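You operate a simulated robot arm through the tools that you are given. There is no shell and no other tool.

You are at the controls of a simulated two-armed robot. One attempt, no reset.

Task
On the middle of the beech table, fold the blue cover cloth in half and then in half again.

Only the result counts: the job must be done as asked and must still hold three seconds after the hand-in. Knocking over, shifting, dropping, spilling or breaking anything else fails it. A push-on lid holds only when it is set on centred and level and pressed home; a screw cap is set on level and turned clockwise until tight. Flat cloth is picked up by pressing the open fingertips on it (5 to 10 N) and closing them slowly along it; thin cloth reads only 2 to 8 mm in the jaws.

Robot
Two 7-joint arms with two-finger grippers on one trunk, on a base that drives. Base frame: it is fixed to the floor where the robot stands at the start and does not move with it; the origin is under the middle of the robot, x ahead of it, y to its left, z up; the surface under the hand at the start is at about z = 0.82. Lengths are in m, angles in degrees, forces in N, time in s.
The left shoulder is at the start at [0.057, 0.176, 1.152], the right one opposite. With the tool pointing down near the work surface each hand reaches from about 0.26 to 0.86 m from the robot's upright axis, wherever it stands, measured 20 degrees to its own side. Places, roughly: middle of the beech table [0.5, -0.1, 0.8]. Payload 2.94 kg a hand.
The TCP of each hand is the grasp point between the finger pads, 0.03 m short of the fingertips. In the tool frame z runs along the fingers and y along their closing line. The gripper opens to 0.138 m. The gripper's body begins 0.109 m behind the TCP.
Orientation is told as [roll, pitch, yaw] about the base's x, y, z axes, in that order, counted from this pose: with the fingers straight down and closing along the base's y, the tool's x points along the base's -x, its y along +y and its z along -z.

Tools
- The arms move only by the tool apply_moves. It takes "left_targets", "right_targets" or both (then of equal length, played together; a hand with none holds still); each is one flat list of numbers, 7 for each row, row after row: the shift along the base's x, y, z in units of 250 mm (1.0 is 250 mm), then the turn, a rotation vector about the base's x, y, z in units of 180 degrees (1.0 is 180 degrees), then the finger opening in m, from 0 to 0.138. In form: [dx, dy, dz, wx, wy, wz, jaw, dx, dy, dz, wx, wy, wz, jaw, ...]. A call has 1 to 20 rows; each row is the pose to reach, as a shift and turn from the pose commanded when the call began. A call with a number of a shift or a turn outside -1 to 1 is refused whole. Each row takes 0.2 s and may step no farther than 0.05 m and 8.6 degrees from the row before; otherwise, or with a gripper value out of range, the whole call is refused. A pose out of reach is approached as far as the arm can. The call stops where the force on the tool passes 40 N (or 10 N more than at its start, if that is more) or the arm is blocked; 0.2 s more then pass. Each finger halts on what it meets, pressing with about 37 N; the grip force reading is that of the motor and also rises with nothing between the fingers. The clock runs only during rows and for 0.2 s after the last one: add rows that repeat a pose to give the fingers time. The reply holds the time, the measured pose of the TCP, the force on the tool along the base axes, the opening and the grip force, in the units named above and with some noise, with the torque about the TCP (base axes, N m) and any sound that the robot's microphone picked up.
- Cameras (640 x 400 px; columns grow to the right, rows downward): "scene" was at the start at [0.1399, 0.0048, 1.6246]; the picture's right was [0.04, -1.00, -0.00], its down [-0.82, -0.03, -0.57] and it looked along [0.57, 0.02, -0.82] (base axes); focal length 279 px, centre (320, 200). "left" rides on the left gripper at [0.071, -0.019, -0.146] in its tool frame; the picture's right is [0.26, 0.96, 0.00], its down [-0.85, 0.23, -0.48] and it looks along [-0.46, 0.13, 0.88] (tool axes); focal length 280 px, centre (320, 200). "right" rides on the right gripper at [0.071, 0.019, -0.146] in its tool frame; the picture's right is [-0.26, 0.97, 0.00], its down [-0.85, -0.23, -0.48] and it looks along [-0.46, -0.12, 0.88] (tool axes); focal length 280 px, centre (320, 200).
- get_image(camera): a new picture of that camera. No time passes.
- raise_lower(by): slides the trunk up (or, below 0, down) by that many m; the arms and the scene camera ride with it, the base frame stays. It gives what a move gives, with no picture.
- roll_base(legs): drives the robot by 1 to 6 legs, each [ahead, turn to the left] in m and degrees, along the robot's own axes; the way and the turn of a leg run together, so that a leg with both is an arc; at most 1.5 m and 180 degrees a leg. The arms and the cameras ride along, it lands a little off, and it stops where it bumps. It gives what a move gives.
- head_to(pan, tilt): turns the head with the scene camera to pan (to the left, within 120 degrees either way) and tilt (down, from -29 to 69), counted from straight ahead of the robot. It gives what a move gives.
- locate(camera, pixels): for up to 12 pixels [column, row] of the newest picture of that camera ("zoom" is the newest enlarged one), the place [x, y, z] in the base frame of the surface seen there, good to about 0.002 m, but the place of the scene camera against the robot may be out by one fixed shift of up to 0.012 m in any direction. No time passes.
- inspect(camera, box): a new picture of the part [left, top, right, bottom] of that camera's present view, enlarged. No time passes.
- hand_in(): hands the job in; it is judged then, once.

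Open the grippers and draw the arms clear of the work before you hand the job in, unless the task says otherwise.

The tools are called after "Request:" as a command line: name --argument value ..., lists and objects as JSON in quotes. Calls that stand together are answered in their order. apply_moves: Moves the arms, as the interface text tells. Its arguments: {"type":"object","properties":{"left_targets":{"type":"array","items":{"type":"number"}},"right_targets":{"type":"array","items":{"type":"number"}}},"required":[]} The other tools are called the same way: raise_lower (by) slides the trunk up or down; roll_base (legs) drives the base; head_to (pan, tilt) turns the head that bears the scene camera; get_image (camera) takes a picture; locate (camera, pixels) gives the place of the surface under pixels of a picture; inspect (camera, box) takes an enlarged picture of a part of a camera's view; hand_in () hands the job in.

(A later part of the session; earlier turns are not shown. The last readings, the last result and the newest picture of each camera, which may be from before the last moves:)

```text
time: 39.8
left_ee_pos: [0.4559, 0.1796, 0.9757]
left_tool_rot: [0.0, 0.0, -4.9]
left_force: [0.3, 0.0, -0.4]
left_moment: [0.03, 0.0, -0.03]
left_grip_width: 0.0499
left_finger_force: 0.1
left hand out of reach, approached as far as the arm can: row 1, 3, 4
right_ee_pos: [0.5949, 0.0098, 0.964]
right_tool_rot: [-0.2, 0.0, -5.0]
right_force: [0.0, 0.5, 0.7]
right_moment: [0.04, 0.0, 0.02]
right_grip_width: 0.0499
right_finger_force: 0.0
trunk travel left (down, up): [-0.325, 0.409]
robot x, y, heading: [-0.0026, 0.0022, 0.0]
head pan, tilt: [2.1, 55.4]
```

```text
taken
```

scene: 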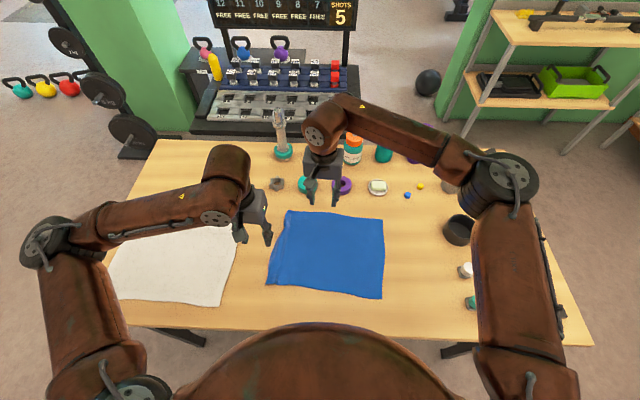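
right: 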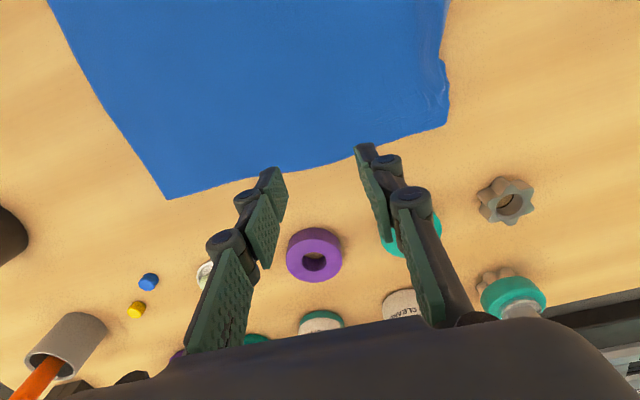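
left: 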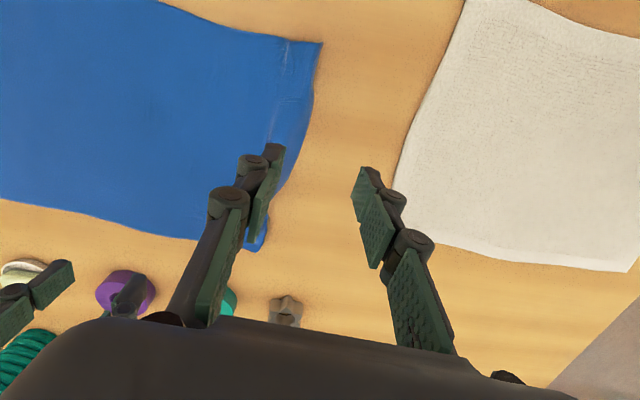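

Request:
inspect --camera "scene" --box '[240, 190, 420, 310]'

Request:
locate --camera "right" --pixels '[[446, 122], [447, 80], [440, 40], [447, 5], [170, 196], [50, 5], [290, 172], [110, 120], [240, 180]]'

Request:
locate --camera "left" --pixels '[[318, 45], [314, 90], [300, 140], [285, 180], [265, 235], [165, 5], [200, 238], [20, 200]]'

```text
3.33 times, centred on (330, 250) of scene
```

zoom: 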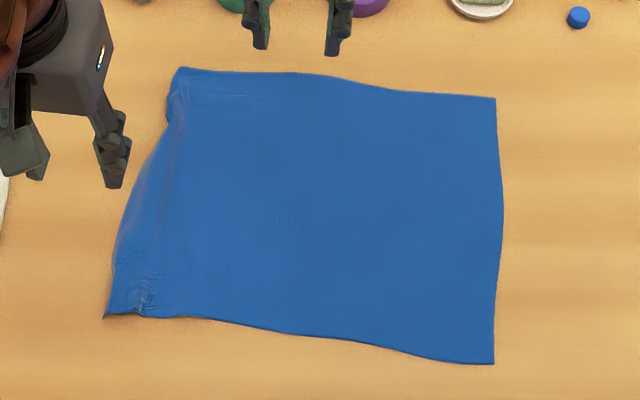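

```text
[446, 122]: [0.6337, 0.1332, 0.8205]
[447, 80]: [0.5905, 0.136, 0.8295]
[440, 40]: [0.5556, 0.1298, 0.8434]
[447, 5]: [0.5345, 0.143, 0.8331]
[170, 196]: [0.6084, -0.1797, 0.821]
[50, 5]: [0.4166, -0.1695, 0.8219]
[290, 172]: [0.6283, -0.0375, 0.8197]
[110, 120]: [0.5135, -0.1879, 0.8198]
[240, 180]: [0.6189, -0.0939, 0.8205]
```

```text
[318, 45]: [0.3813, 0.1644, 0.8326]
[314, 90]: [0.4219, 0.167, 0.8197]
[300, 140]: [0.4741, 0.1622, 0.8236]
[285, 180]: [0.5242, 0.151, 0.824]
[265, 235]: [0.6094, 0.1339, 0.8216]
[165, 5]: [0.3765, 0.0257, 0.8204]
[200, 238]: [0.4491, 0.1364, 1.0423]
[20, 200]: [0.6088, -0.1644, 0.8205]
```

Corners now: near-left (0.381,0.164), far-left (0.634,0.133), far-right (0.608,−0.180); the material midline runs about (0.367,0.016)→(0.623,−0.006). I'll swap the hands (left far, right near), keeping them apart on the way.

Request:
apply_moves --left_targets '[0, 0, 0, 0, 0, 0, 0.05, 0, 0, 0, 0, 0, 0, 0.05, 0, 0, 0, 0, 0, 0, 0.05, 0, 0, 0, 0, 0, 0, 0.05, 0.11, 0, 0, 0, 0, 0, 0.05, 0.22, 0, 0, 0, 0, 0, 0.05, 0.33, 0, 0, 0, 0, 0, 0.05, 0.44, 0, 0, 0, 0, 0, 0.05, 0.548, 0, 0, 0, 0, 0, 0.05, 0.548, -0.1, 0, 0, 0, 0, 0.05]' --right_targets '[0, -0.16, 0, 0, 0, 0, 0.05, 0, -0.32, 0, 0, 0, 0, 0.05, 0, -0.48, 0, 0, 0, 0, 0.05, 0, -0.64, 0, 0, 0, 0, 0.05, -0.15, -0.64, 0, 0, 0, 0, 0.05, -0.3, -0.64, 0, 0, 0, 0, 0.05, -0.45, -0.64, 0, 0, 0, 0, 0.05, -0.6, -0.64, 0, 0, 0, 0, 0.05, -0.72, -0.64, 0, 0, 0, 0, 0.05, -0.79, -0.64, 0, 0, 0, 0, 0.05]'

Request:
locate --camera "zoom" --pixels '[[491, 361], [492, 101], [499, 210], [300, 332], [290, 75], [495, 300]]'

Request:
get_image --camera "scene"

```text
time: 42.0
left_ee_pos: [0.5938, 0.1555, 0.9755]
left_tool_rot: [-0.1, 0.0, -4.9]
left_force: [0.8, -0.4, 0.3]
left_moment: [0.01, 0.01, -0.03]
left_grip_width: 0.0501
left_finger_force: 0.1
right_ee_pos: [0.3956, -0.15, 0.9631]
right_tool_rot: [-0.2, 0.0, -5.0]
right_force: [-0.2, 0.0, 0.2]
right_moment: [0.01, -0.01, -0.01]
right_grip_width: 0.0499
right_finger_force: 0.1
trunk travel left (down, up): [-0.325, 0.409]
robot x, y, heading: [0.0012, 0.0013, 0.0]
head pan, tilt: [2.1, 55.4]
```

```text
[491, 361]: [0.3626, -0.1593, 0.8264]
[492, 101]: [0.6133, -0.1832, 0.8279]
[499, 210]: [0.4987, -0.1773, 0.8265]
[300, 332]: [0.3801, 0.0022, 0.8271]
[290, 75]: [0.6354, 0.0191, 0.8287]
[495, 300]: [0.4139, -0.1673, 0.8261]
```

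```text
taken
```

scene: 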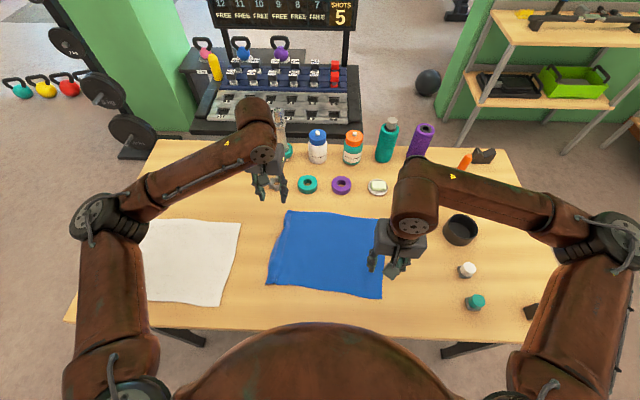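

I'll bring both hands over the midline at height ~0.96 and check the arm clearance.

Request:
apply_moves --left_targets '[0, -0.11, 0, 0, 0, 0, 0.05, 0, -0.22, 0, 0, 0, 0, 0.05, 0, -0.33, 0, 0, 0, 0, 0.05, 0, -0.44, 0, 0, 0, 0, 0.05, 0, -0.55, 0, 0, 0, 0, 0.05, 0, -0.642, 0, 0, 0, 0, 0.05]' --right_targets '[0.01, 0.11, 0, 0, 0, 0, 0.05, 0.02, 0.22, 0, 0, 0, 0, 0.05, 0.023, 0.33, 0, 0, 0, 0, 0.05, 0.023, 0.44, 0, 0, 0, 0, 0.05, 0.023, 0.55, 0, 0, 0, 0, 0.05, 0.023, 0.65, 0, 0, 0, 0, 0.05]'

Request:
get_image --camera "scene"

```text
time: 43.4
left_ee_pos: [0.6049, 0.0117, 0.9789]
left_tool_rot: [-0.1, 0.2, -2.5]
left_force: [0.4, 0.2, 0.6]
left_moment: [-0.04, 0.02, 0.01]
left_grip_width: 0.05
left_finger_force: 0.1
right_ee_pos: [0.3996, 0.0131, 0.9622]
right_tool_rot: [-0.2, -0.2, -4.3]
right_force: [0.7, 0.2, -0.3]
right_moment: [0.01, -0.04, 0.01]
right_grip_width: 0.05
right_finger_force: 0.2
trunk travel left (down, up): [-0.325, 0.409]
robot x, y, heading: [-0.0014, 0.0004, -0.0]
head pan, tilt: [2.1, 55.4]
```

```text
taken
```

scene: 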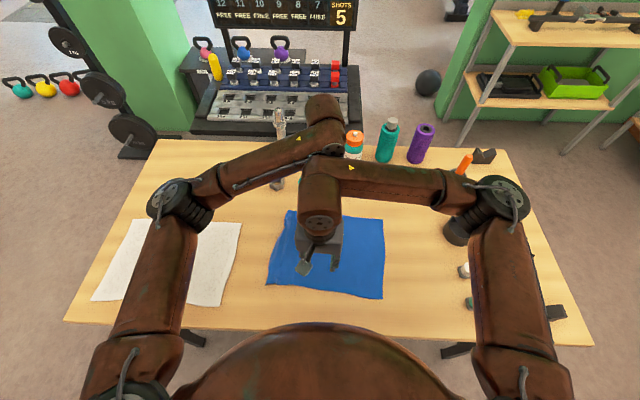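

The left stopped short (yaw −2.5°, y 0.012), so the wrists touch. I'll back the left off, tilt the hands apart by ~13° about y, then approach again.

Request:
apply_moves --left_targets '[0, 0.1, 0, 0, 0, 0, 0.05, 0, 0.2, 0, 0, 0, 0, 0.05, 0, 0.3, 0, 0, 0.02, 0, 0.05, 0, 0.3, 0, 0, 0.04, 0, 0.05, 0, 0.3, 0, 0, 0.06, 0, 0.05, 0, 0.3, 0, 0, 0.075, 0, 0.05]' --right_targets '[0, 0, 0, 0, -0.01, 0, 0.05, 0, 0, 0, 0, -0.02, 0, 0.05, 0, 0, 0, 0, -0.035, 0, 0.05, 0, 0, 0, 0, -0.05, 0, 0.05, 0, 0, 0, 0, -0.065, 0, 0.05, 0, 0, 0, 0, -0.075, 0, 0.05]'

Request:
apply_moves --left_targets '[0, -0.08, 0, 0, 0, 0, 0.05, 0, -0.16, 0, 0, 0, 0, 0.05, 0, -0.24, 0, 0, 0, 0, 0.05, 0, -0.3, 0, 0, 0, 0, 0.05]'

Request:
get_image --camera "scene"

```text
time: 44.8
left_ee_pos: [0.5935, 0.0702, 0.9768]
left_tool_rot: [-1.3, 13.6, -5.0]
left_force: [-0.4, -0.1, -0.9]
left_moment: [0.01, 0.01, 0.0]
left_grip_width: 0.0501
left_finger_force: 0.2
right_ee_pos: [0.4019, 0.0144, 0.9628]
right_tool_rot: [0.9, -13.5, -5.2]
right_force: [-0.7, -0.5, 0.5]
right_moment: [-0.01, 0.0, 0.0]
right_grip_width: 0.0501
right_finger_force: 0.1
trunk travel left (down, up): [-0.325, 0.409]
robot x, y, heading: [0.0012, -0.0025, 0.0]
head pan, tilt: [2.1, 55.4]
```

```text
time: 45.8
left_ee_pos: [0.592, -0.0041, 0.9761]
left_tool_rot: [-1.3, 13.4, -5.1]
left_force: [0.5, -0.3, -0.3]
left_moment: [0.03, 0.02, 0.0]
left_grip_width: 0.0501
left_finger_force: 0.1
right_ee_pos: [0.4025, 0.0126, 0.9629]
right_tool_rot: [1.0, -13.5, -5.2]
right_force: [-0.1, -0.1, -0.4]
right_moment: [-0.01, -0.01, 0.0]
right_grip_width: 0.0502
right_finger_force: 0.1
trunk travel left (down, up): [-0.325, 0.409]
robot x, y, heading: [0.001, -0.0006, -0.3]
head pan, tilt: [2.1, 55.4]
```

```text
taken
```

scene: 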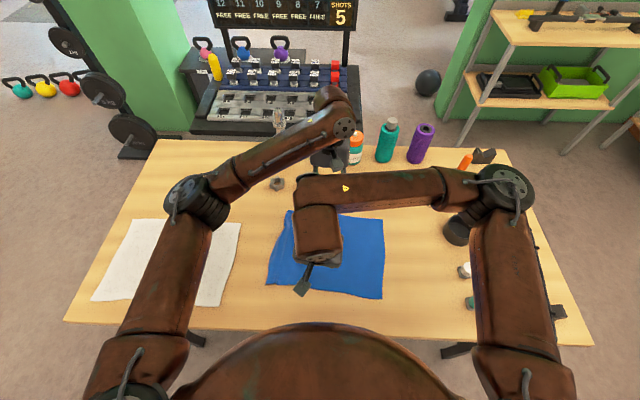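

Both hands are over the midline with clearance. I'll level the closing lines and descend to just above the cloth.

Request:
apply_moves --left_targets '[0, 0, -0.1, 0.003, 0, 0, 0.05, 0, 0, -0.2, 0.0072, 0, 0, 0.05, 0, 0, -0.3, 0.0072, 0, 0, 0.05, 0, 0, -0.38, 0.0072, 0, 0, 0.05, 0, 0, -0.44, 0.0072, 0, 0, 0.05, 0, 0, -0.476, 0.0072, 0, 0, 0.05]' --right_targets '[0, 0, -0.1, -0.003, 0, 0, 0.05, 0, 0, -0.18, -0.0056, 0, 0, 0.05, 0, 0, -0.26, -0.0056, 0, 0, 0.05, 0, 0, -0.34, -0.0056, 0, 0, 0.05, 0, 0, -0.39, -0.0056, 0, 0, 0.05, 0, 0, -0.424, -0.0056, 0, 0, 0.05]'

Request:
get_image --camera "left"

Request:
get_image --camera "right"

```text
time: 47.2
left_ee_pos: [0.5935, -0.0037, 0.8576]
left_tool_rot: [-0.1, 13.6, -4.7]
left_force: [0.2, 0.1, 0.5]
left_moment: [0.01, -0.02, -0.01]
left_grip_width: 0.0498
left_finger_force: 0.0
right_ee_pos: [0.4011, 0.0134, 0.8572]
right_tool_rot: [-0.1, -13.5, -4.9]
right_force: [-0.1, -0.8, 0.4]
right_moment: [-0.02, -0.01, -0.01]
right_grip_width: 0.0499
right_finger_force: 0.0
trunk travel left (down, up): [-0.325, 0.409]
robot x, y, heading: [0.0009, 0.0011, -0.2]
head pan, tilt: [2.1, 55.4]
```

```text
taken
```

left: 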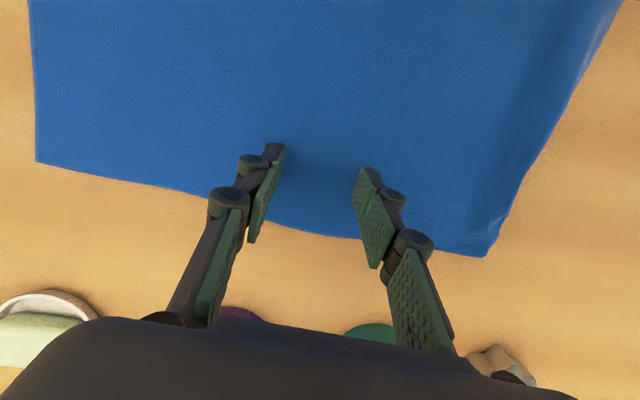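

```text
taken
```

right: 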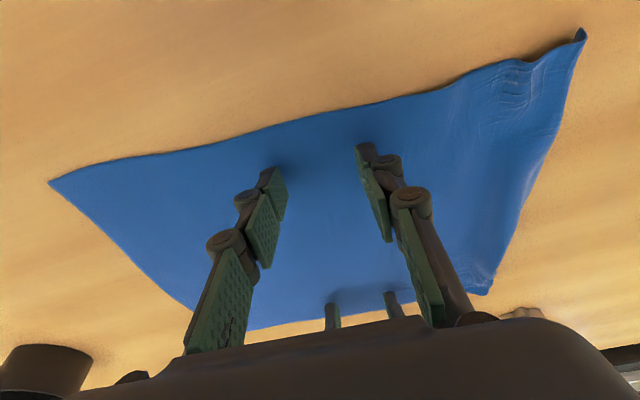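

Fingers straddle the midline on both sides (cloth on both sides of each). Now step down to contact.

Request:
apply_moves --left_targets '[0, 0, -0.01, 0, 0, 0, 0.05, 0, 0, -0.016, 0, 0, 0, 0.05, 0, 0, -0.02, 0, 0, 0, 0.05, 0, 0, -0.022, 0, 0, 0, 0.05]' --right_targets '[0, 0, -0.01, 0, 0, 0, 0.05, 0, 0, -0.016, 0, 0, 0, 0.05, 0, 0, -0.02, 0, 0, 0, 0.05, 0, 0, -0.022, 0, 0, 0, 0.05]'

```text
time: 48.2
left_ee_pos: [0.5935, -0.004, 0.8529]
left_tool_rot: [0.0, 13.7, -4.8]
left_force: [-0.9, 0.0, 0.2]
left_moment: [0.01, -0.02, -0.02]
left_grip_width: 0.0502
left_finger_force: 0.0
right_ee_pos: [0.4017, 0.0144, 0.8521]
right_tool_rot: [0.0, -13.6, -5.0]
right_force: [-0.4, -0.1, 11.0]
right_moment: [0.07, 0.04, -0.02]
right_grip_width: 0.0502
right_finger_force: 0.0
trunk travel left (down, up): [-0.325, 0.409]
robot x, y, heading: [-0.0016, 0.0025, -0.0]
head pan, tilt: [2.1, 55.4]
```

Request:
apply_moves --left_targets '[0, 0, -0.003, 0, 0, 0, 0.05, 0, 0, -0.005, 0, 0, 0, 0.05, 0, 0, -0.006, 0, 0, 0, 0.05]' --right_targets '[0, 0, 0.0005, 0, 0, 0, 0.05, 0, 0, 0.0005, 0, 0, 0, 0.05, 0, 0, 0.0005, 0, 0, 0, 0.05]'

```text
time: 49.0
left_ee_pos: [0.5934, -0.0049, 0.8526]
left_tool_rot: [0.1, 13.5, -4.7]
left_force: [-0.2, -1.0, 11.9]
left_moment: [-0.19, -0.02, -0.01]
left_grip_width: 0.0506
left_finger_force: 0.3
right_ee_pos: [0.4011, 0.0145, 0.8524]
right_tool_rot: [-0.2, -13.6, -4.9]
right_force: [1.4, 0.4, 7.4]
right_moment: [0.07, -0.03, -0.02]
right_grip_width: 0.0504
right_finger_force: 0.4
trunk travel left (down, up): [-0.325, 0.409]
robot x, y, heading: [-0.0005, -0.0003, 0.2]
head pan, tilt: [2.1, 55.4]
```

Both press evenly at ~8–12 N. Now close both slowly with slight press-down.

Request:
apply_moves --left_targets '[0, 0, 0.0005, -0.001, 0, 0, 0.047, 0, 0, 0.0003, -0.001, 0, 0, 0.044, 0, 0, 0, -0.001, 0, 0, 0.041, 0, 0, -0.0004, -0.001, 0, 0, 0.038, 0, 0, -0.0008, -0.001, 0, 0, 0.035, 0, 0, -0.0012, -0.001, 0, 0, 0.032, 0, 0, -0.0016, -0.001, 0, 0, 0.029, 0, 0, -0.002, -0.001, 0, 0, 0.026]' --right_targets '[0, 0, 0, 0, 0, 0, 0.047, 0, 0, -0.0003, 0, 0, 0, 0.044, 0, 0, -0.0006, 0, 0, 0, 0.041, 0, 0, -0.001, 0, 0, 0, 0.038, 0, 0, -0.0014, 0, 0, 0, 0.035, 0, 0, -0.0018, 0, 0, 0, 0.032, 0, 0, -0.0022, 0, 0, 0, 0.029, 0, 0, -0.0026, 0, 0, 0, 0.026]'

Request:
inspect --camera "left" --box '[200, 60, 460, 260]'

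Request:
inspect --camera "right" --box '[200, 60, 460, 260]'

```text
time: 50.8
left_ee_pos: [0.591, -0.0042, 0.8516]
left_tool_rot: [-0.1, 13.4, -4.8]
left_force: [-0.4, 0.9, 23.1]
left_moment: [0.04, -0.12, 0.01]
left_grip_width: 0.0266
left_finger_force: 0.3
right_ee_pos: [0.4007, 0.0138, 0.8516]
right_tool_rot: [-0.1, -13.7, -5.0]
right_force: [0.7, -2.3, 16.7]
right_moment: [0.0, 0.02, 0.01]
right_grip_width: 0.026
right_finger_force: 0.4
trunk travel left (down, up): [-0.325, 0.409]
robot x, y, heading: [-0.0024, 0.0002, -0.1]
head pan, tilt: [2.1, 55.4]
```

```text
2.00 times, centred on (330, 160) of left
```

zoom: 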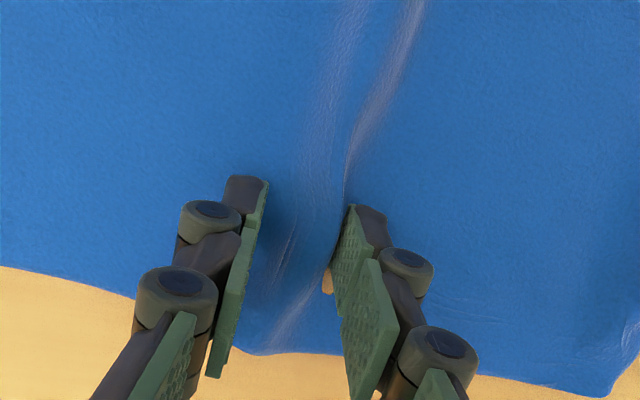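

```text
2.00 times, centred on (330, 160) of right
```

zoom: 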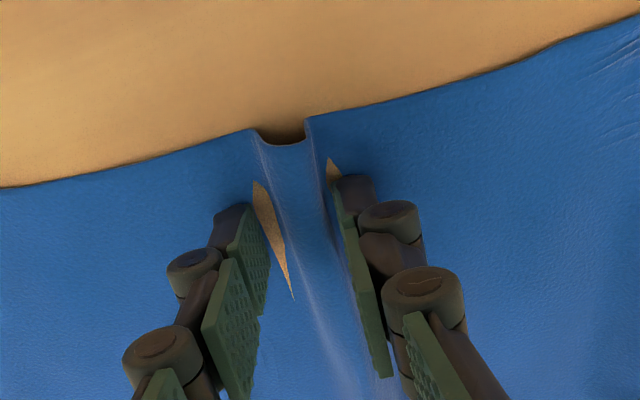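

A clear arch-shaped ridge forms along the midline. Forces rose to ~20 N, so I'll ease up slightly and continue closing to zero.

Request:
apply_moves --left_targets '[0, 0, 0.002, 0, 0, 0, 0.024, 0, 0, 0.002, 0, 0, 0, 0.021, 0, 0, 0.0018, 0, 0, 0, 0.018, 0, 0, 0.0015, 0, 0, 0, 0.015, 0, 0, 0.001, 0, 0, 0, 0.012, 0, 0, 0.0005, 0, 0, 0, 0.009, 0, 0, 0, 0, 0, 0, 0.006, 0, 0, 0, 0, 0, 0, 0.003, 0, 0, 0, 0, 0, 0, 0, 0, 0, 0, 0, 0, 0, 0]' --right_targets '[0, 0, 0.0015, 0, 0, 0, 0.024, 0, 0, 0.0015, 0, 0, 0, 0.021, 0, 0, 0.0013, 0, 0, 0, 0.018, 0, 0, 0.001, 0, 0, 0, 0.015, 0, 0, 0.0005, 0, 0, 0, 0.012, 0, 0, 0, 0, 0, 0, 0.009, 0, 0, -0.0005, 0, 0, 0, 0.006, 0, 0, -0.0005, 0, 0, 0, 0.003, 0, 0, -0.0005, 0, 0, 0, 0, 0, 0, -0.0005, 0, 0, 0, 0]'

Request:
inspect --camera "left" --box '[200, 60, 460, 260]'

Request:
inspect --camera "right" --box '[200, 60, 460, 260]'

```text
time: 53.0
left_ee_pos: [0.5933, -0.0027, 0.8509]
left_tool_rot: [-0.1, 13.4, -4.8]
left_force: [-6.9, 2.0, 2.9]
left_moment: [0.38, -0.1, -0.05]
left_grip_width: 0.0
left_finger_force: 27.3
right_ee_pos: [0.4014, 0.0134, 0.852]
right_tool_rot: [-0.1, -13.6, -4.9]
right_force: [0.8, -0.4, 0.1]
right_moment: [0.0, -0.03, -0.04]
right_grip_width: 0.0081
right_finger_force: 35.7
trunk travel left (down, up): [-0.325, 0.409]
robot x, y, heading: [-0.0023, -0.0019, -0.0]
head pan, tilt: [2.1, 55.4]
```

```text
2.00 times, centred on (330, 160) of left
```

zoom: 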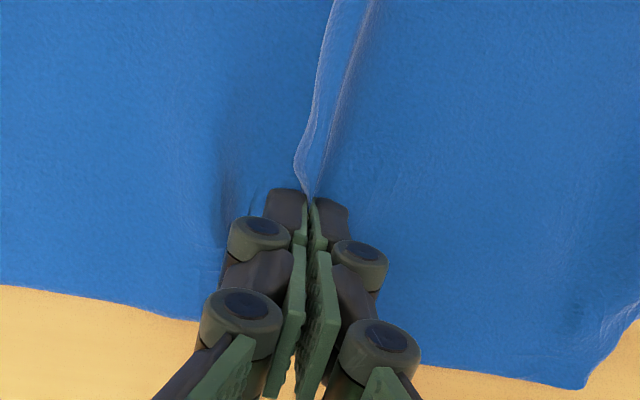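

```text
2.00 times, centred on (330, 160) of right
```

zoom: 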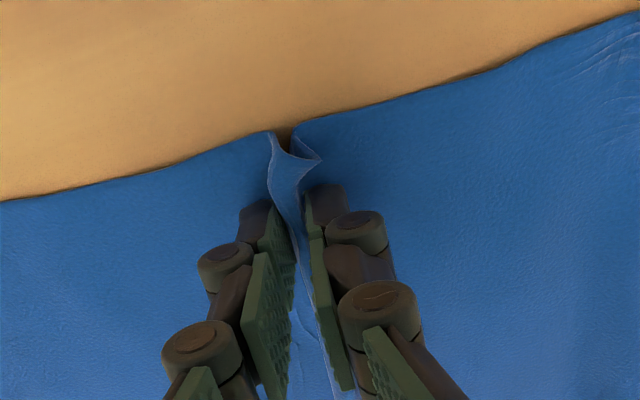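

Right has an excellent ridge grip (8.1 mm). Left closed past the ridge's end (0.0 mm); the standing ridge is visible just on its near side. I'll open the left, lift a few mm, and look.

Request:
apply_moves --left_targets '[0, 0, 0.004, 0, 0, 0, 0.01, 0, 0, 0.01, 0, 0, 0, 0.02, 0, 0, 0.02, 0, 0, 0, 0.03, 0, 0, 0.03, 0, 0, 0, 0.036, 0, 0, 0.04, 0, 0, 0, 0.036]'

Request:
inspect --camera "left" --box '[200, 60, 460, 260]'

Request:
inspect --camera "right" --box '[200, 60, 460, 300]'

```text
time: 54.2
left_ee_pos: [0.5924, -0.005, 0.8597]
left_tool_rot: [0.0, 13.6, -4.9]
left_force: [0.4, -0.1, 0.0]
left_moment: [0.01, 0.04, 0.02]
left_grip_width: 0.036
left_finger_force: 0.2
right_ee_pos: [0.4015, 0.0144, 0.852]
right_tool_rot: [-0.1, -13.5, -4.9]
right_force: [0.0, -0.2, 0.5]
right_moment: [0.04, -0.01, 0.02]
right_grip_width: 0.0082
right_finger_force: 36.2
trunk travel left (down, up): [-0.325, 0.409]
robot x, y, heading: [-0.0018, -0.0013, -0.1]
head pan, tilt: [2.1, 55.4]
```

```text
2.00 times, centred on (330, 160) of left
```

zoom: 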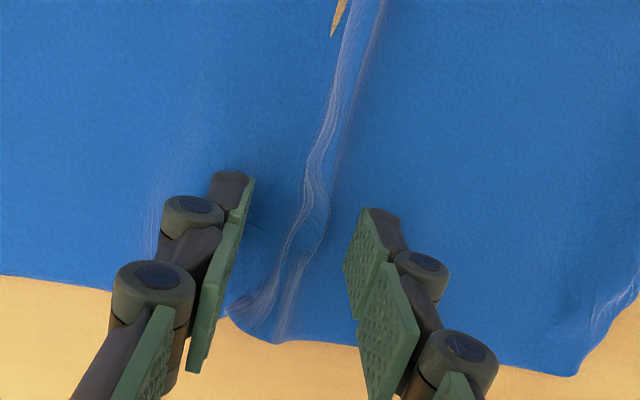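

```text
1.67 times, centred on (330, 180) of right
```

zoom: 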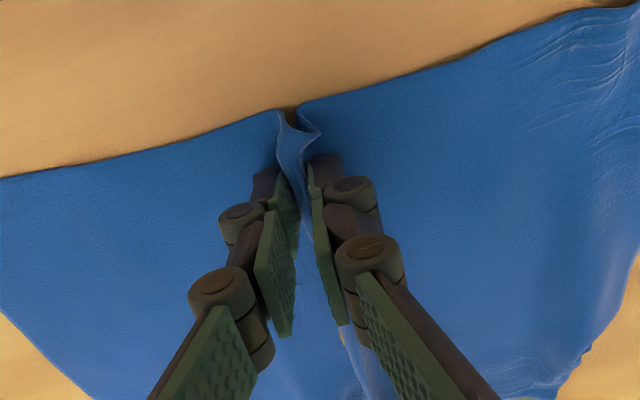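

The ridge stands between the open left fingers. I'll shift the left 1 cm toward the near side (deeper onto the ridge), press lightly, and close again.

Request:
apply_moves --left_targets '[-0.02, 0, 0, 0, 0, 0, 0.036, -0.04, 0.003, 0, 0, 0, 0, 0.036, -0.04, 0.003, -0.02, 0, 0, 0, 0.036, -0.04, 0.003, -0.03, 0, 0, 0, 0.036, -0.04, 0.003, -0.0345, 0, 0, 0, 0.036, -0.04, 0.003, -0.0365, 0, 0, 0, 0.036]'

Request:
inspect --camera "left" --box '[200, 60, 460, 260]'

```text
time: 55.6
left_ee_pos: [0.5829, -0.0044, 0.8531]
left_tool_rot: [-0.2, 13.4, -4.8]
left_force: [0.5, 0.9, 12.6]
left_moment: [-0.27, -0.05, 0.02]
left_grip_width: 0.0363
left_finger_force: 0.5
right_ee_pos: [0.4014, 0.0146, 0.8511]
right_tool_rot: [0.0, -13.6, -4.9]
right_force: [0.9, -0.3, 0.6]
right_moment: [0.0, 0.03, 0.02]
right_grip_width: 0.0082
right_finger_force: 36.5
trunk travel left (down, up): [-0.325, 0.409]
robot x, y, heading: [-0.0002, -0.0008, -0.2]
head pan, tilt: [2.1, 55.4]
```

```text
2.00 times, centred on (330, 160) of left
```

zoom: 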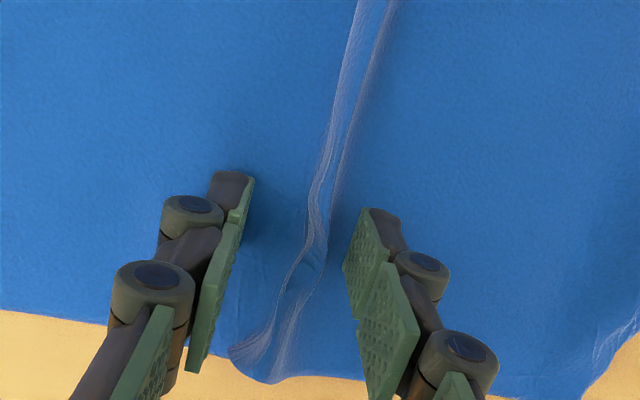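

Ridge is centred between the left fingers. I'll ease slightly and close slowly.

Request:
apply_moves --left_targets '[0, 0, 0.001, -0.001, 0, 0, 0.036, 0, 0, 0.001, -0.002, 0, 0, 0.033, 0, 0, 0.0008, -0.002, 0, 0, 0.03, 0, 0, 0.0006, -0.002, 0, 0, 0.027, 0, 0, 0.0004, -0.002, 0, 0, 0.024, 0, 0, 0.0002, -0.002, 0, 0, 0.021, 0, 0, 0, -0.002, 0, 0, 0.018, 0, 0, -0.0003, -0.002, 0, 0, 0.015, 0, 0, -0.0006, -0.002, 0, 0, 0.012]'

Request:
inspect --camera "left" --box '[200, 60, 460, 260]'

```text
time: 57.6
left_ee_pos: [0.583, -0.0031, 0.8517]
left_tool_rot: [-0.4, 13.6, -4.9]
left_force: [-1.7, 0.7, 7.7]
left_moment: [0.02, -0.01, -0.01]
left_grip_width: 0.0113
left_finger_force: 0.0
right_ee_pos: [0.4006, 0.0158, 0.8512]
right_tool_rot: [-0.1, -13.5, -4.9]
right_force: [0.4, 0.2, -0.1]
right_moment: [-0.01, 0.0, 0.0]
right_grip_width: 0.0082
right_finger_force: 35.8
trunk travel left (down, up): [-0.325, 0.409]
robot x, y, heading: [0.0013, 0.0029, 0.3]
head pan, tilt: [2.1, 55.4]
```

```text
2.00 times, centred on (330, 160) of left
```

zoom: 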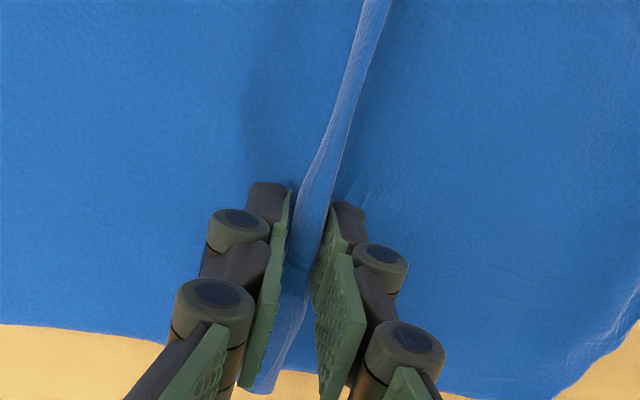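

The ridge now runs fully between the left pads. Close it firmly.

Request:
apply_moves --left_targets '[0, 0, 0, 0, 0, 0, 0.009, 0, 0, 0, 0, 0, 0, 0.006, 0, 0, 0, 0, 0, 0, 0.003, 0, 0, 0, 0, 0, 0, 0, 0, 0, 0, 0, 0, 0, 0, 0, 0, 0, 0, 0, 0, 0]'

Request:
inspect --camera "left" --box '[200, 60, 460, 260]'

Request:
get_image --camera "right"

```text
time: 59.0
left_ee_pos: [0.5834, -0.0034, 0.8519]
left_tool_rot: [-0.5, 13.4, -4.8]
left_force: [-12.5, -2.5, 5.2]
left_moment: [-0.09, 0.06, 0.03]
left_grip_width: 0.0
left_finger_force: 24.5
right_ee_pos: [0.402, 0.0141, 0.8526]
right_tool_rot: [0.0, -13.6, -4.8]
right_force: [0.3, -0.7, -0.2]
right_moment: [0.04, 0.02, 0.01]
right_grip_width: 0.0083
right_finger_force: 36.1
trunk travel left (down, up): [-0.325, 0.409]
robot x, y, heading: [-0.0014, 0.0004, 0.0]
head pan, tilt: [2.1, 55.4]
```

```text
2.00 times, centred on (330, 160) of left
```

zoom: 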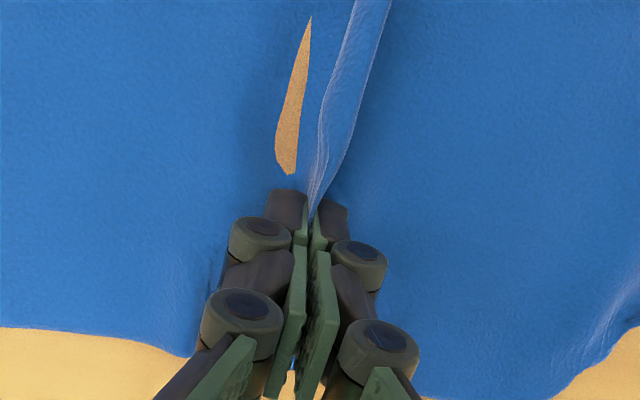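

```text
taken
```

right: 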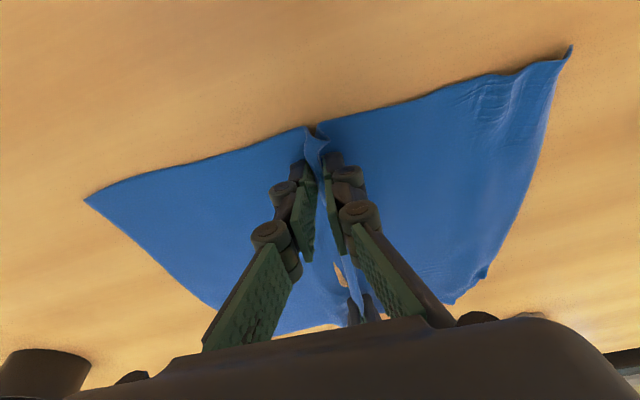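

Closing fully squeezes the cloth out of the left pads. I'll reopen to 0.024, check the ridge, and then close only to ~5 mm.

Request:
apply_moves --left_targets '[0, 0, 0.002, 0, 0, 0, 0.01, 0, 0, 0.004, 0, 0, 0, 0.02, 0, 0, 0.012, 0, 0, 0, 0.03, 0, 0, 0.02, 0, 0, 0, 0.03]'

Request:
inspect --camera "left" --box '[200, 60, 460, 260]'

```text
time: 60.0
left_ee_pos: [0.5817, -0.0039, 0.855]
left_tool_rot: [-0.5, 13.7, -4.9]
left_force: [0.8, -0.2, -1.0]
left_moment: [-0.04, 0.04, 0.01]
left_grip_width: 0.0301
left_finger_force: 0.0
right_ee_pos: [0.403, 0.014, 0.851]
right_tool_rot: [-0.2, -13.5, -5.0]
right_force: [-0.1, 0.7, 0.0]
right_moment: [0.04, -0.02, 0.03]
right_grip_width: 0.0081
right_finger_force: 35.9
trunk travel left (down, up): [-0.325, 0.409]
robot x, y, heading: [0.0015, -0.004, 0.1]
head pan, tilt: [2.1, 55.4]
```

```text
2.00 times, centred on (330, 160) of left
```

zoom: 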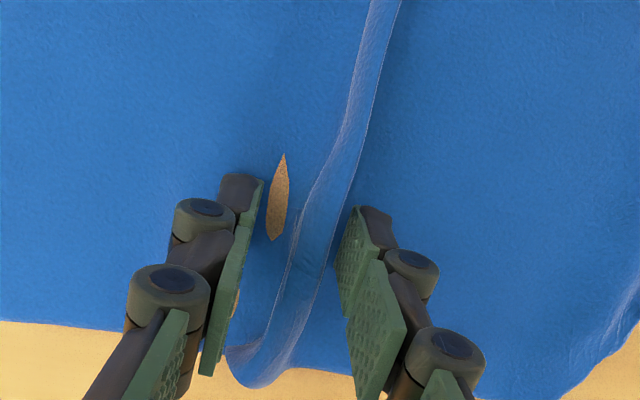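

The ridge stands intact between the fingers. I'll lower slightly and close only to 0.008, slowly.

Request:
apply_moves --left_targets '[0, 0, -0.006, 0, 0, 0, 0.027, 0, 0, -0.01, 0, 0, 0, 0.023, 0, 0, -0.012, 0, 0, 0, 0.019, 0, 0, -0.013, 0, 0, 0, 0.016, 0, 0, -0.014, 0, 0, 0, 0.014, 0, 0, -0.014, 0, 0, 0, 0.012, 0, 0, -0.014, 0, 0, 0, 0.0105, 0, 0, -0.014, 0, 0, 0, 0.0095, 0, 0, -0.014, 0, 0, 0, 0.0085, 0, 0, -0.014, 0, 0, 0, 0.008]'

Request:
inspect --camera "left" --box '[200, 60, 460, 260]'

```text
time: 62.2
left_ee_pos: [0.5831, -0.0028, 0.8528]
left_tool_rot: [-0.5, 13.4, -4.8]
left_force: [0.4, 0.6, -0.3]
left_moment: [-0.02, 0.01, 0.0]
left_grip_width: 0.0102
left_finger_force: 1.7
right_ee_pos: [0.4023, 0.0144, 0.852]
right_tool_rot: [-0.1, -13.5, -4.9]
right_force: [-0.2, -0.6, -0.3]
right_moment: [0.01, -0.01, 0.01]
right_grip_width: 0.0081
right_finger_force: 36.0
trunk travel left (down, up): [-0.325, 0.409]
robot x, y, heading: [-0.0003, 0.002, 0.0]
head pan, tilt: [2.1, 55.4]
```

```text
2.00 times, centred on (330, 160) of left
```

zoom: 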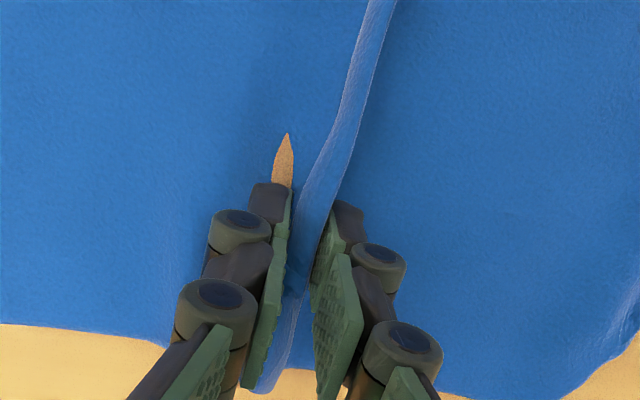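

The cloth is now between the pads at 10 mm with 1.7 N. I'll tighten gently to a command of 0.004.

Request:
apply_moves --left_targets '[0, 0, 0, 0, 0, 0, 0.007, 0, 0, 0, 0, 0, 0, 0.006, 0, 0, 0, 0, 0, 0, 0.005, 0, 0, 0, 0, 0, 0, 0.004, 0, 0, 0, 0, 0, 0, 0.004]'

Request:
inspect --camera "left" --box '[200, 60, 460, 260]'

```text
time: 63.4
left_ee_pos: [0.5833, -0.0039, 0.8521]
left_tool_rot: [-0.5, 13.5, -4.9]
left_force: [0.2, -0.1, -0.5]
left_moment: [0.0, -0.01, -0.03]
left_grip_width: 0.004
left_finger_force: 0.6
right_ee_pos: [0.4021, 0.0134, 0.8519]
right_tool_rot: [-0.1, -13.5, -4.8]
right_force: [0.4, -0.5, 0.6]
right_moment: [0.01, 0.02, 0.01]
right_grip_width: 0.0081
right_finger_force: 35.9
trunk travel left (down, up): [-0.325, 0.409]
robot x, y, heading: [0.0006, -0.0001, 0.2]
head pan, tilt: [2.1, 55.4]
```

```text
2.00 times, centred on (330, 160) of left
```

zoom: 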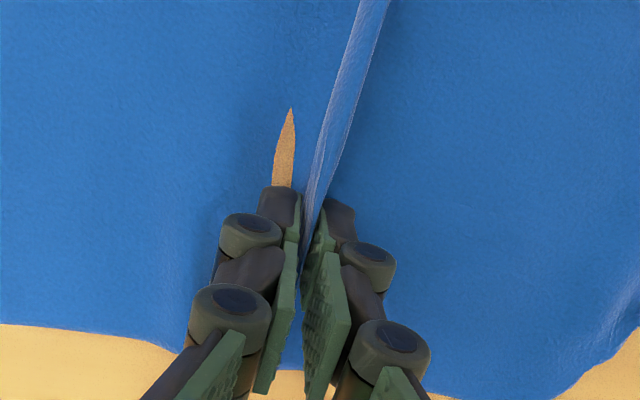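

The cloth thins out again when tightened. I'll reopen the left wide (0.05) and gather more cloth into the ridge, as worked for the right hand.

Request:
apply_moves --left_targets '[0, 0, 0.004, 0, 0, 0, 0.014, 0, 0, 0.012, 0, 0, 0, 0.03, 0, 0, 0.03, 0, 0, 0, 0.045, 0, 0, 0.04, 0, 0, 0, 0.056, 0, 0, 0.03, 0, 0, 0, 0.056, 0, 0, 0.012, 0, 0, 0, 0.056, 0, 0, 0.002, 0, 0, 0, 0.056, 0, 0, -0.004, 0, 0, 0, 0.056]'

Request:
inspect --camera "left" --box '[200, 60, 460, 260]'

```text
time: 65.2
left_ee_pos: [0.5833, -0.0021, 0.8532]
left_tool_rot: [-0.4, 13.5, -4.9]
left_force: [0.0, -0.3, 6.9]
left_moment: [0.25, -0.03, 0.01]
left_grip_width: 0.0564
left_finger_force: 0.0
right_ee_pos: [0.402, 0.0133, 0.8526]
right_tool_rot: [0.0, -13.7, -5.0]
right_force: [-0.3, 1.0, 0.5]
right_moment: [0.0, -0.02, 0.0]
right_grip_width: 0.008
right_finger_force: 35.7
trunk travel left (down, up): [-0.325, 0.409]
robot x, y, heading: [-0.0038, 0.0012, 0.1]
head pan, tilt: [2.1, 55.4]
```

```text
2.00 times, centred on (330, 160) of left
```

zoom: 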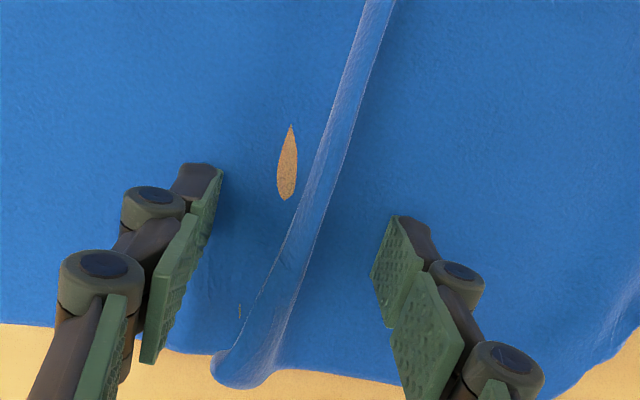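

The ridge remains as a loop; both fingers now outside it with 7 N. I'll balance, press a bit more, and close gradually to gather more cloth.

Request:
apply_moves --left_targets '[0, 0, -0.001, 0.002, 0, 0, 0.056, 0, 0, -0.002, 0.003, 0, 0, 0.052, 0, 0, -0.0023, 0.003, 0, 0, 0.048, 0, 0, -0.0026, 0.003, 0, 0, 0.044, 0, 0, -0.0029, 0.003, 0, 0, 0.04, 0, 0, -0.0032, 0.003, 0, 0, 0.036, 0, 0, -0.0035, 0.003, 0, 0, 0.032, 0, 0, -0.0038, 0.003, 0, 0, 0.028]'

Request:
inspect --camera "left" --box '[200, 60, 460, 260]'

```text
time: 67.0
left_ee_pos: [0.5834, -0.0029, 0.8518]
left_tool_rot: [0.1, 13.5, -4.8]
left_force: [-1.2, -4.1, 17.1]
left_moment: [-0.39, -0.06, 0.02]
left_grip_width: 0.0291
left_finger_force: 0.4
right_ee_pos: [0.402, 0.0133, 0.8519]
right_tool_rot: [0.0, -13.6, -4.9]
right_force: [-0.5, 0.0, -0.4]
right_moment: [0.0, 0.03, 0.01]
right_grip_width: 0.0081
right_finger_force: 36.1
trunk travel left (down, up): [-0.325, 0.409]
robot x, y, heading: [0.0019, 0.0032, 0.2]
head pan, tilt: [2.1, 55.4]
```

```text
2.00 times, centred on (330, 160) of left
```

zoom: 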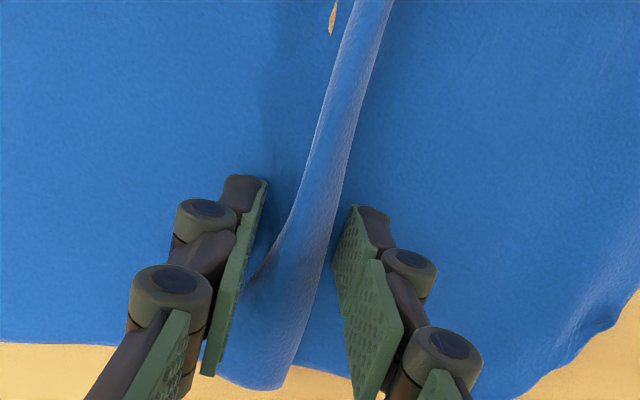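

The ridge is taller now. Continue closing down to ~0.008.

Request:
apply_moves --left_targets '[0, 0, 0.001, -0.0015, 0, 0, 0.026, 0, 0, 0.001, -0.0015, 0, 0, 0.023, 0, 0, 0.001, -0.0015, 0, 0, 0.02, 0, 0, 0.001, -0.0015, 0, 0, 0.017, 0, 0, 0.0005, -0.0015, 0, 0, 0.014, 0, 0, 0.0005, -0.0015, 0, 0, 0.012, 0, 0, 0.0005, -0.0015, 0, 0, 0.01, 0, 0, 0.0005, -0.0015, 0, 0, 0.008, 0, 0, 0.0005, -0.0015, 0, 0, 0.008]'

Request:
inspect --camera "left" --box '[200, 60, 460, 260]'

```text
time: 69.0
left_ee_pos: [0.5824, -0.0031, 0.851]
left_tool_rot: [-0.2, 13.6, -4.8]
left_force: [0.3, 0.2, 2.8]
left_moment: [-0.01, 0.02, -0.02]
left_grip_width: 0.0087
left_finger_force: 0.7
right_ee_pos: [0.401, 0.0129, 0.8525]
right_tool_rot: [-0.2, -13.7, -4.9]
right_force: [-0.4, 0.1, -0.1]
right_moment: [-0.02, 0.01, 0.01]
right_grip_width: 0.0082
right_finger_force: 35.7
trunk travel left (down, up): [-0.325, 0.409]
robot x, y, heading: [0.0041, 0.0017, -0.2]
head pan, tilt: [2.1, 55.4]
```

```text
2.00 times, centred on (330, 160) of left
```

zoom: 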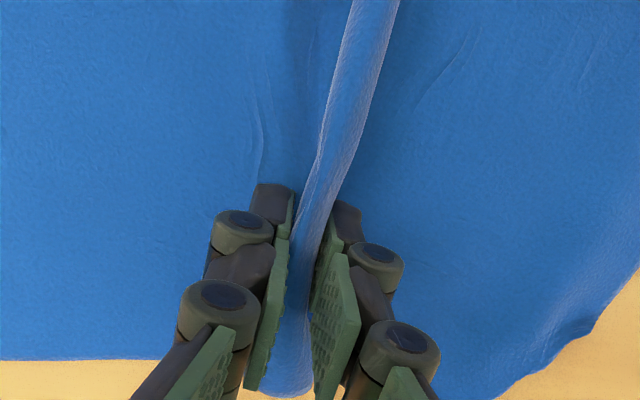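

The ridge runs through the whole pad now (8.7 mm). I'll tighten a little to 0.005 and check.

Request:
apply_moves --left_targets '[0, 0, 0, 0, 0, 0, 0.007, 0, 0, 0, 0, 0, 0, 0.006, 0, 0, 0, 0, 0, 0, 0.005, 0, 0, 0, 0, 0, 0, 0.005]'

Request:
inspect --camera "left" --box '[200, 60, 460, 260]'

```text
time: 70.0
left_ee_pos: [0.5826, -0.003, 0.8509]
left_tool_rot: [-0.2, 13.6, -4.9]
left_force: [-0.2, -0.2, 1.1]
left_moment: [-0.02, 0.0, 0.0]
left_grip_width: 0.0053
left_finger_force: 0.5
right_ee_pos: [0.4025, 0.0136, 0.8503]
right_tool_rot: [0.0, -13.5, -4.9]
right_force: [0.5, -0.4, 0.1]
right_moment: [0.05, 0.05, -0.02]
right_grip_width: 0.0081
right_finger_force: 35.8
trunk travel left (down, up): [-0.325, 0.409]
robot x, y, heading: [0.0014, 0.001, 0.1]
head pan, tilt: [2.1, 55.4]
```

```text
2.00 times, centred on (330, 160) of left
```

zoom: 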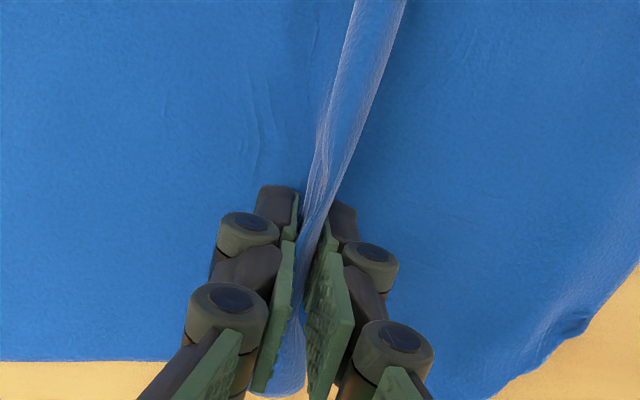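

Request:
apply_moves --left_targets '[0, 0, 0, 0, 0, 0, 0.004, 0, 0, 0, 0, 0, 0, 0.003, 0, 0, 0, 0, 0, 0, 0.003]'

Request:
inspect --camera "left" --box '[200, 60, 460, 260]'

```text
time: 70.8
left_ee_pos: [0.583, -0.0036, 0.8505]
left_tool_rot: [-0.2, 13.6, -4.8]
left_force: [-0.2, -0.1, -0.1]
left_moment: [0.03, 0.01, -0.01]
left_grip_width: 0.0039
left_finger_force: 0.8
right_ee_pos: [0.4027, 0.0136, 0.8514]
right_tool_rot: [-0.1, -13.5, -5.0]
right_force: [-0.5, -0.5, 1.1]
right_moment: [0.03, -0.01, 0.01]
right_grip_width: 0.0079
right_finger_force: 35.4
trunk travel left (down, up): [-0.325, 0.409]
robot x, y, heading: [0.0009, 0.0031, -0.1]
head pan, tilt: [2.1, 55.4]
```

```text
2.00 times, centred on (330, 160) of left
```

zoom: 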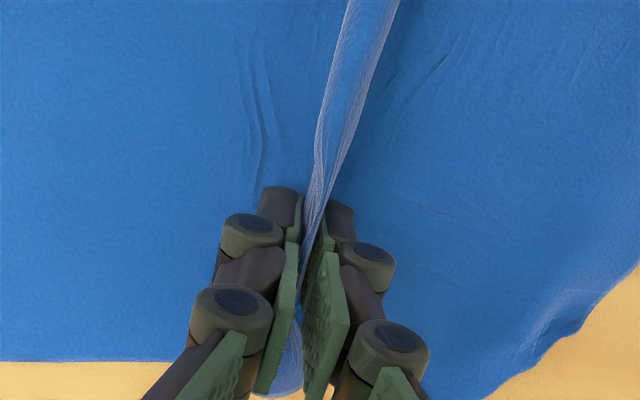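

Request:
apply_moves --left_targets '[0, 0, 0, 0, 0, 0, 0.002, 0, 0, 0, 0, 0, 0, 0.002, 0, 0, 0, 0, 0, 0, 0.002]'

Request:
inspect --camera "left" --box '[200, 60, 460, 260]'

```text
time: 71.6
left_ee_pos: [0.5824, -0.0019, 0.8505]
left_tool_rot: [-0.2, 13.5, -4.9]
left_force: [2.4, 3.0, 6.4]
left_moment: [-0.25, 0.02, 0.05]
left_grip_width: 0.0023
left_finger_force: 35.2
right_ee_pos: [0.4006, 0.0136, 0.8511]
right_tool_rot: [-0.2, -13.4, -4.9]
right_force: [-0.5, -0.4, 0.6]
right_moment: [0.0, -0.05, 0.01]
right_grip_width: 0.0083
right_finger_force: 36.2
trunk travel left (down, up): [-0.325, 0.409]
robot x, y, heading: [0.002, 0.0003, -0.2]
head pan, tilt: [2.1, 55.4]
```

```text
2.00 times, centred on (330, 160) of left
```

zoom: 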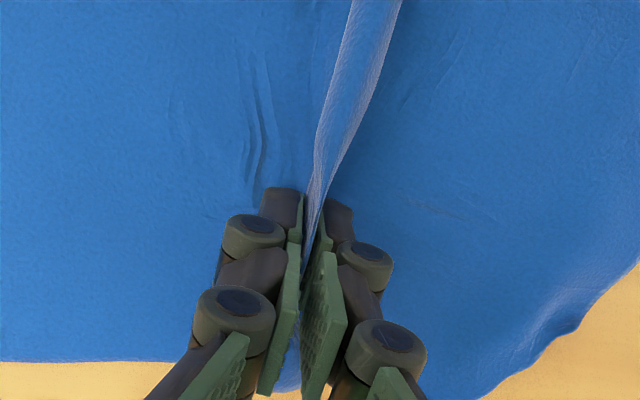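

Now a true pinch: 2.3 mm at 35 N. I'll lift both hands straight up 5 cm, slowly, keeping the jaw commands, and check.

Request:
apply_moves --left_targets '[0, 0, 0.02, 0, 0, 0, 0.002, 0, 0, 0.06, 0, 0, 0, 0.002, 0, 0, 0.1, 0, 0, 0, 0.002, 0, 0, 0.15, 0, 0, 0, 0.002, 0, 0, 0.2, 0, 0, 0, 0.002]' --right_targets '[0, 0, 0.02, 0, 0, 0, 0, 0, 0, 0.06, 0, 0, 0, 0, 0, 0, 0.1, 0, 0, 0, 0, 0, 0, 0.15, 0, 0, 0, 0, 0, 0, 0.2, 0, 0, 0, 0]'

Request:
get_image --camera "left"

Request:
get_image --camera "right"

Request:
get_image --camera "scene"

```text
time: 72.8
left_ee_pos: [0.5824, -0.003, 0.9014]
left_tool_rot: [-0.3, 13.6, -4.8]
left_force: [-0.6, 0.7, -2.0]
left_moment: [-0.01, 0.05, 0.0]
left_grip_width: 0.0011
left_finger_force: 28.6
right_ee_pos: [0.4015, 0.015, 0.9015]
right_tool_rot: [0.0, -13.6, -4.9]
right_force: [-0.6, 0.6, 1.0]
right_moment: [0.02, -0.03, 0.0]
right_grip_width: 0.0082
right_finger_force: 35.4
trunk travel left (down, up): [-0.325, 0.409]
robot x, y, heading: [0.0021, 0.0001, -0.1]
head pan, tilt: [2.1, 55.4]
```

```text
taken
```

left: 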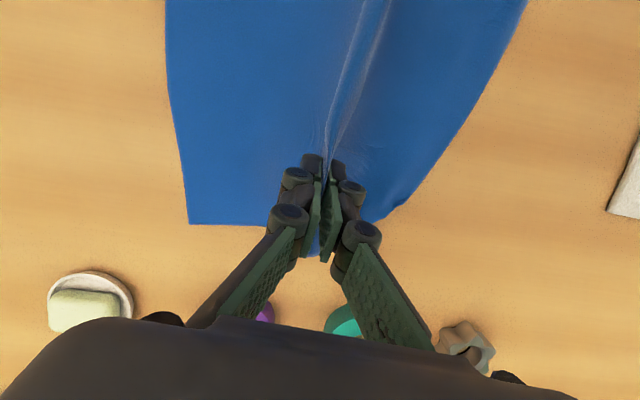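

```text
taken
```

right: 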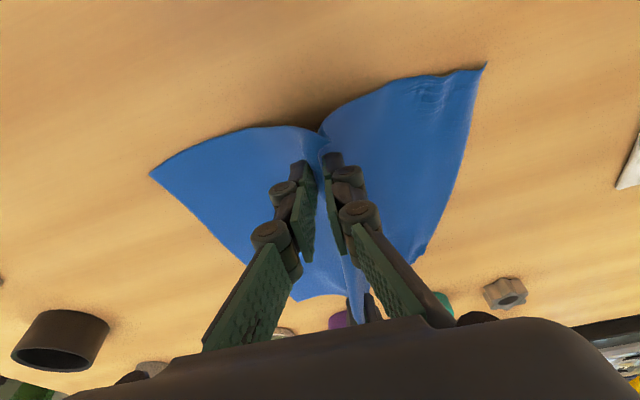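

```text
taken
```

scene: 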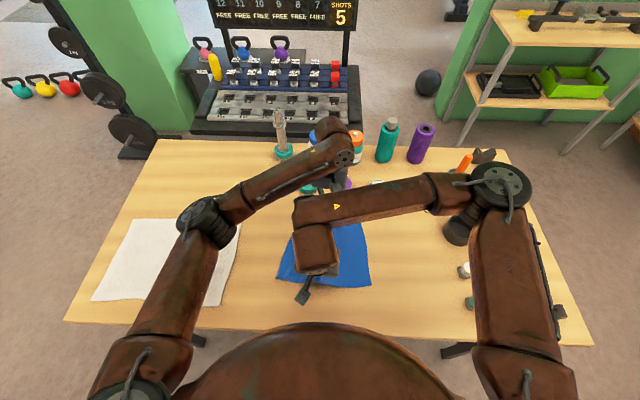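

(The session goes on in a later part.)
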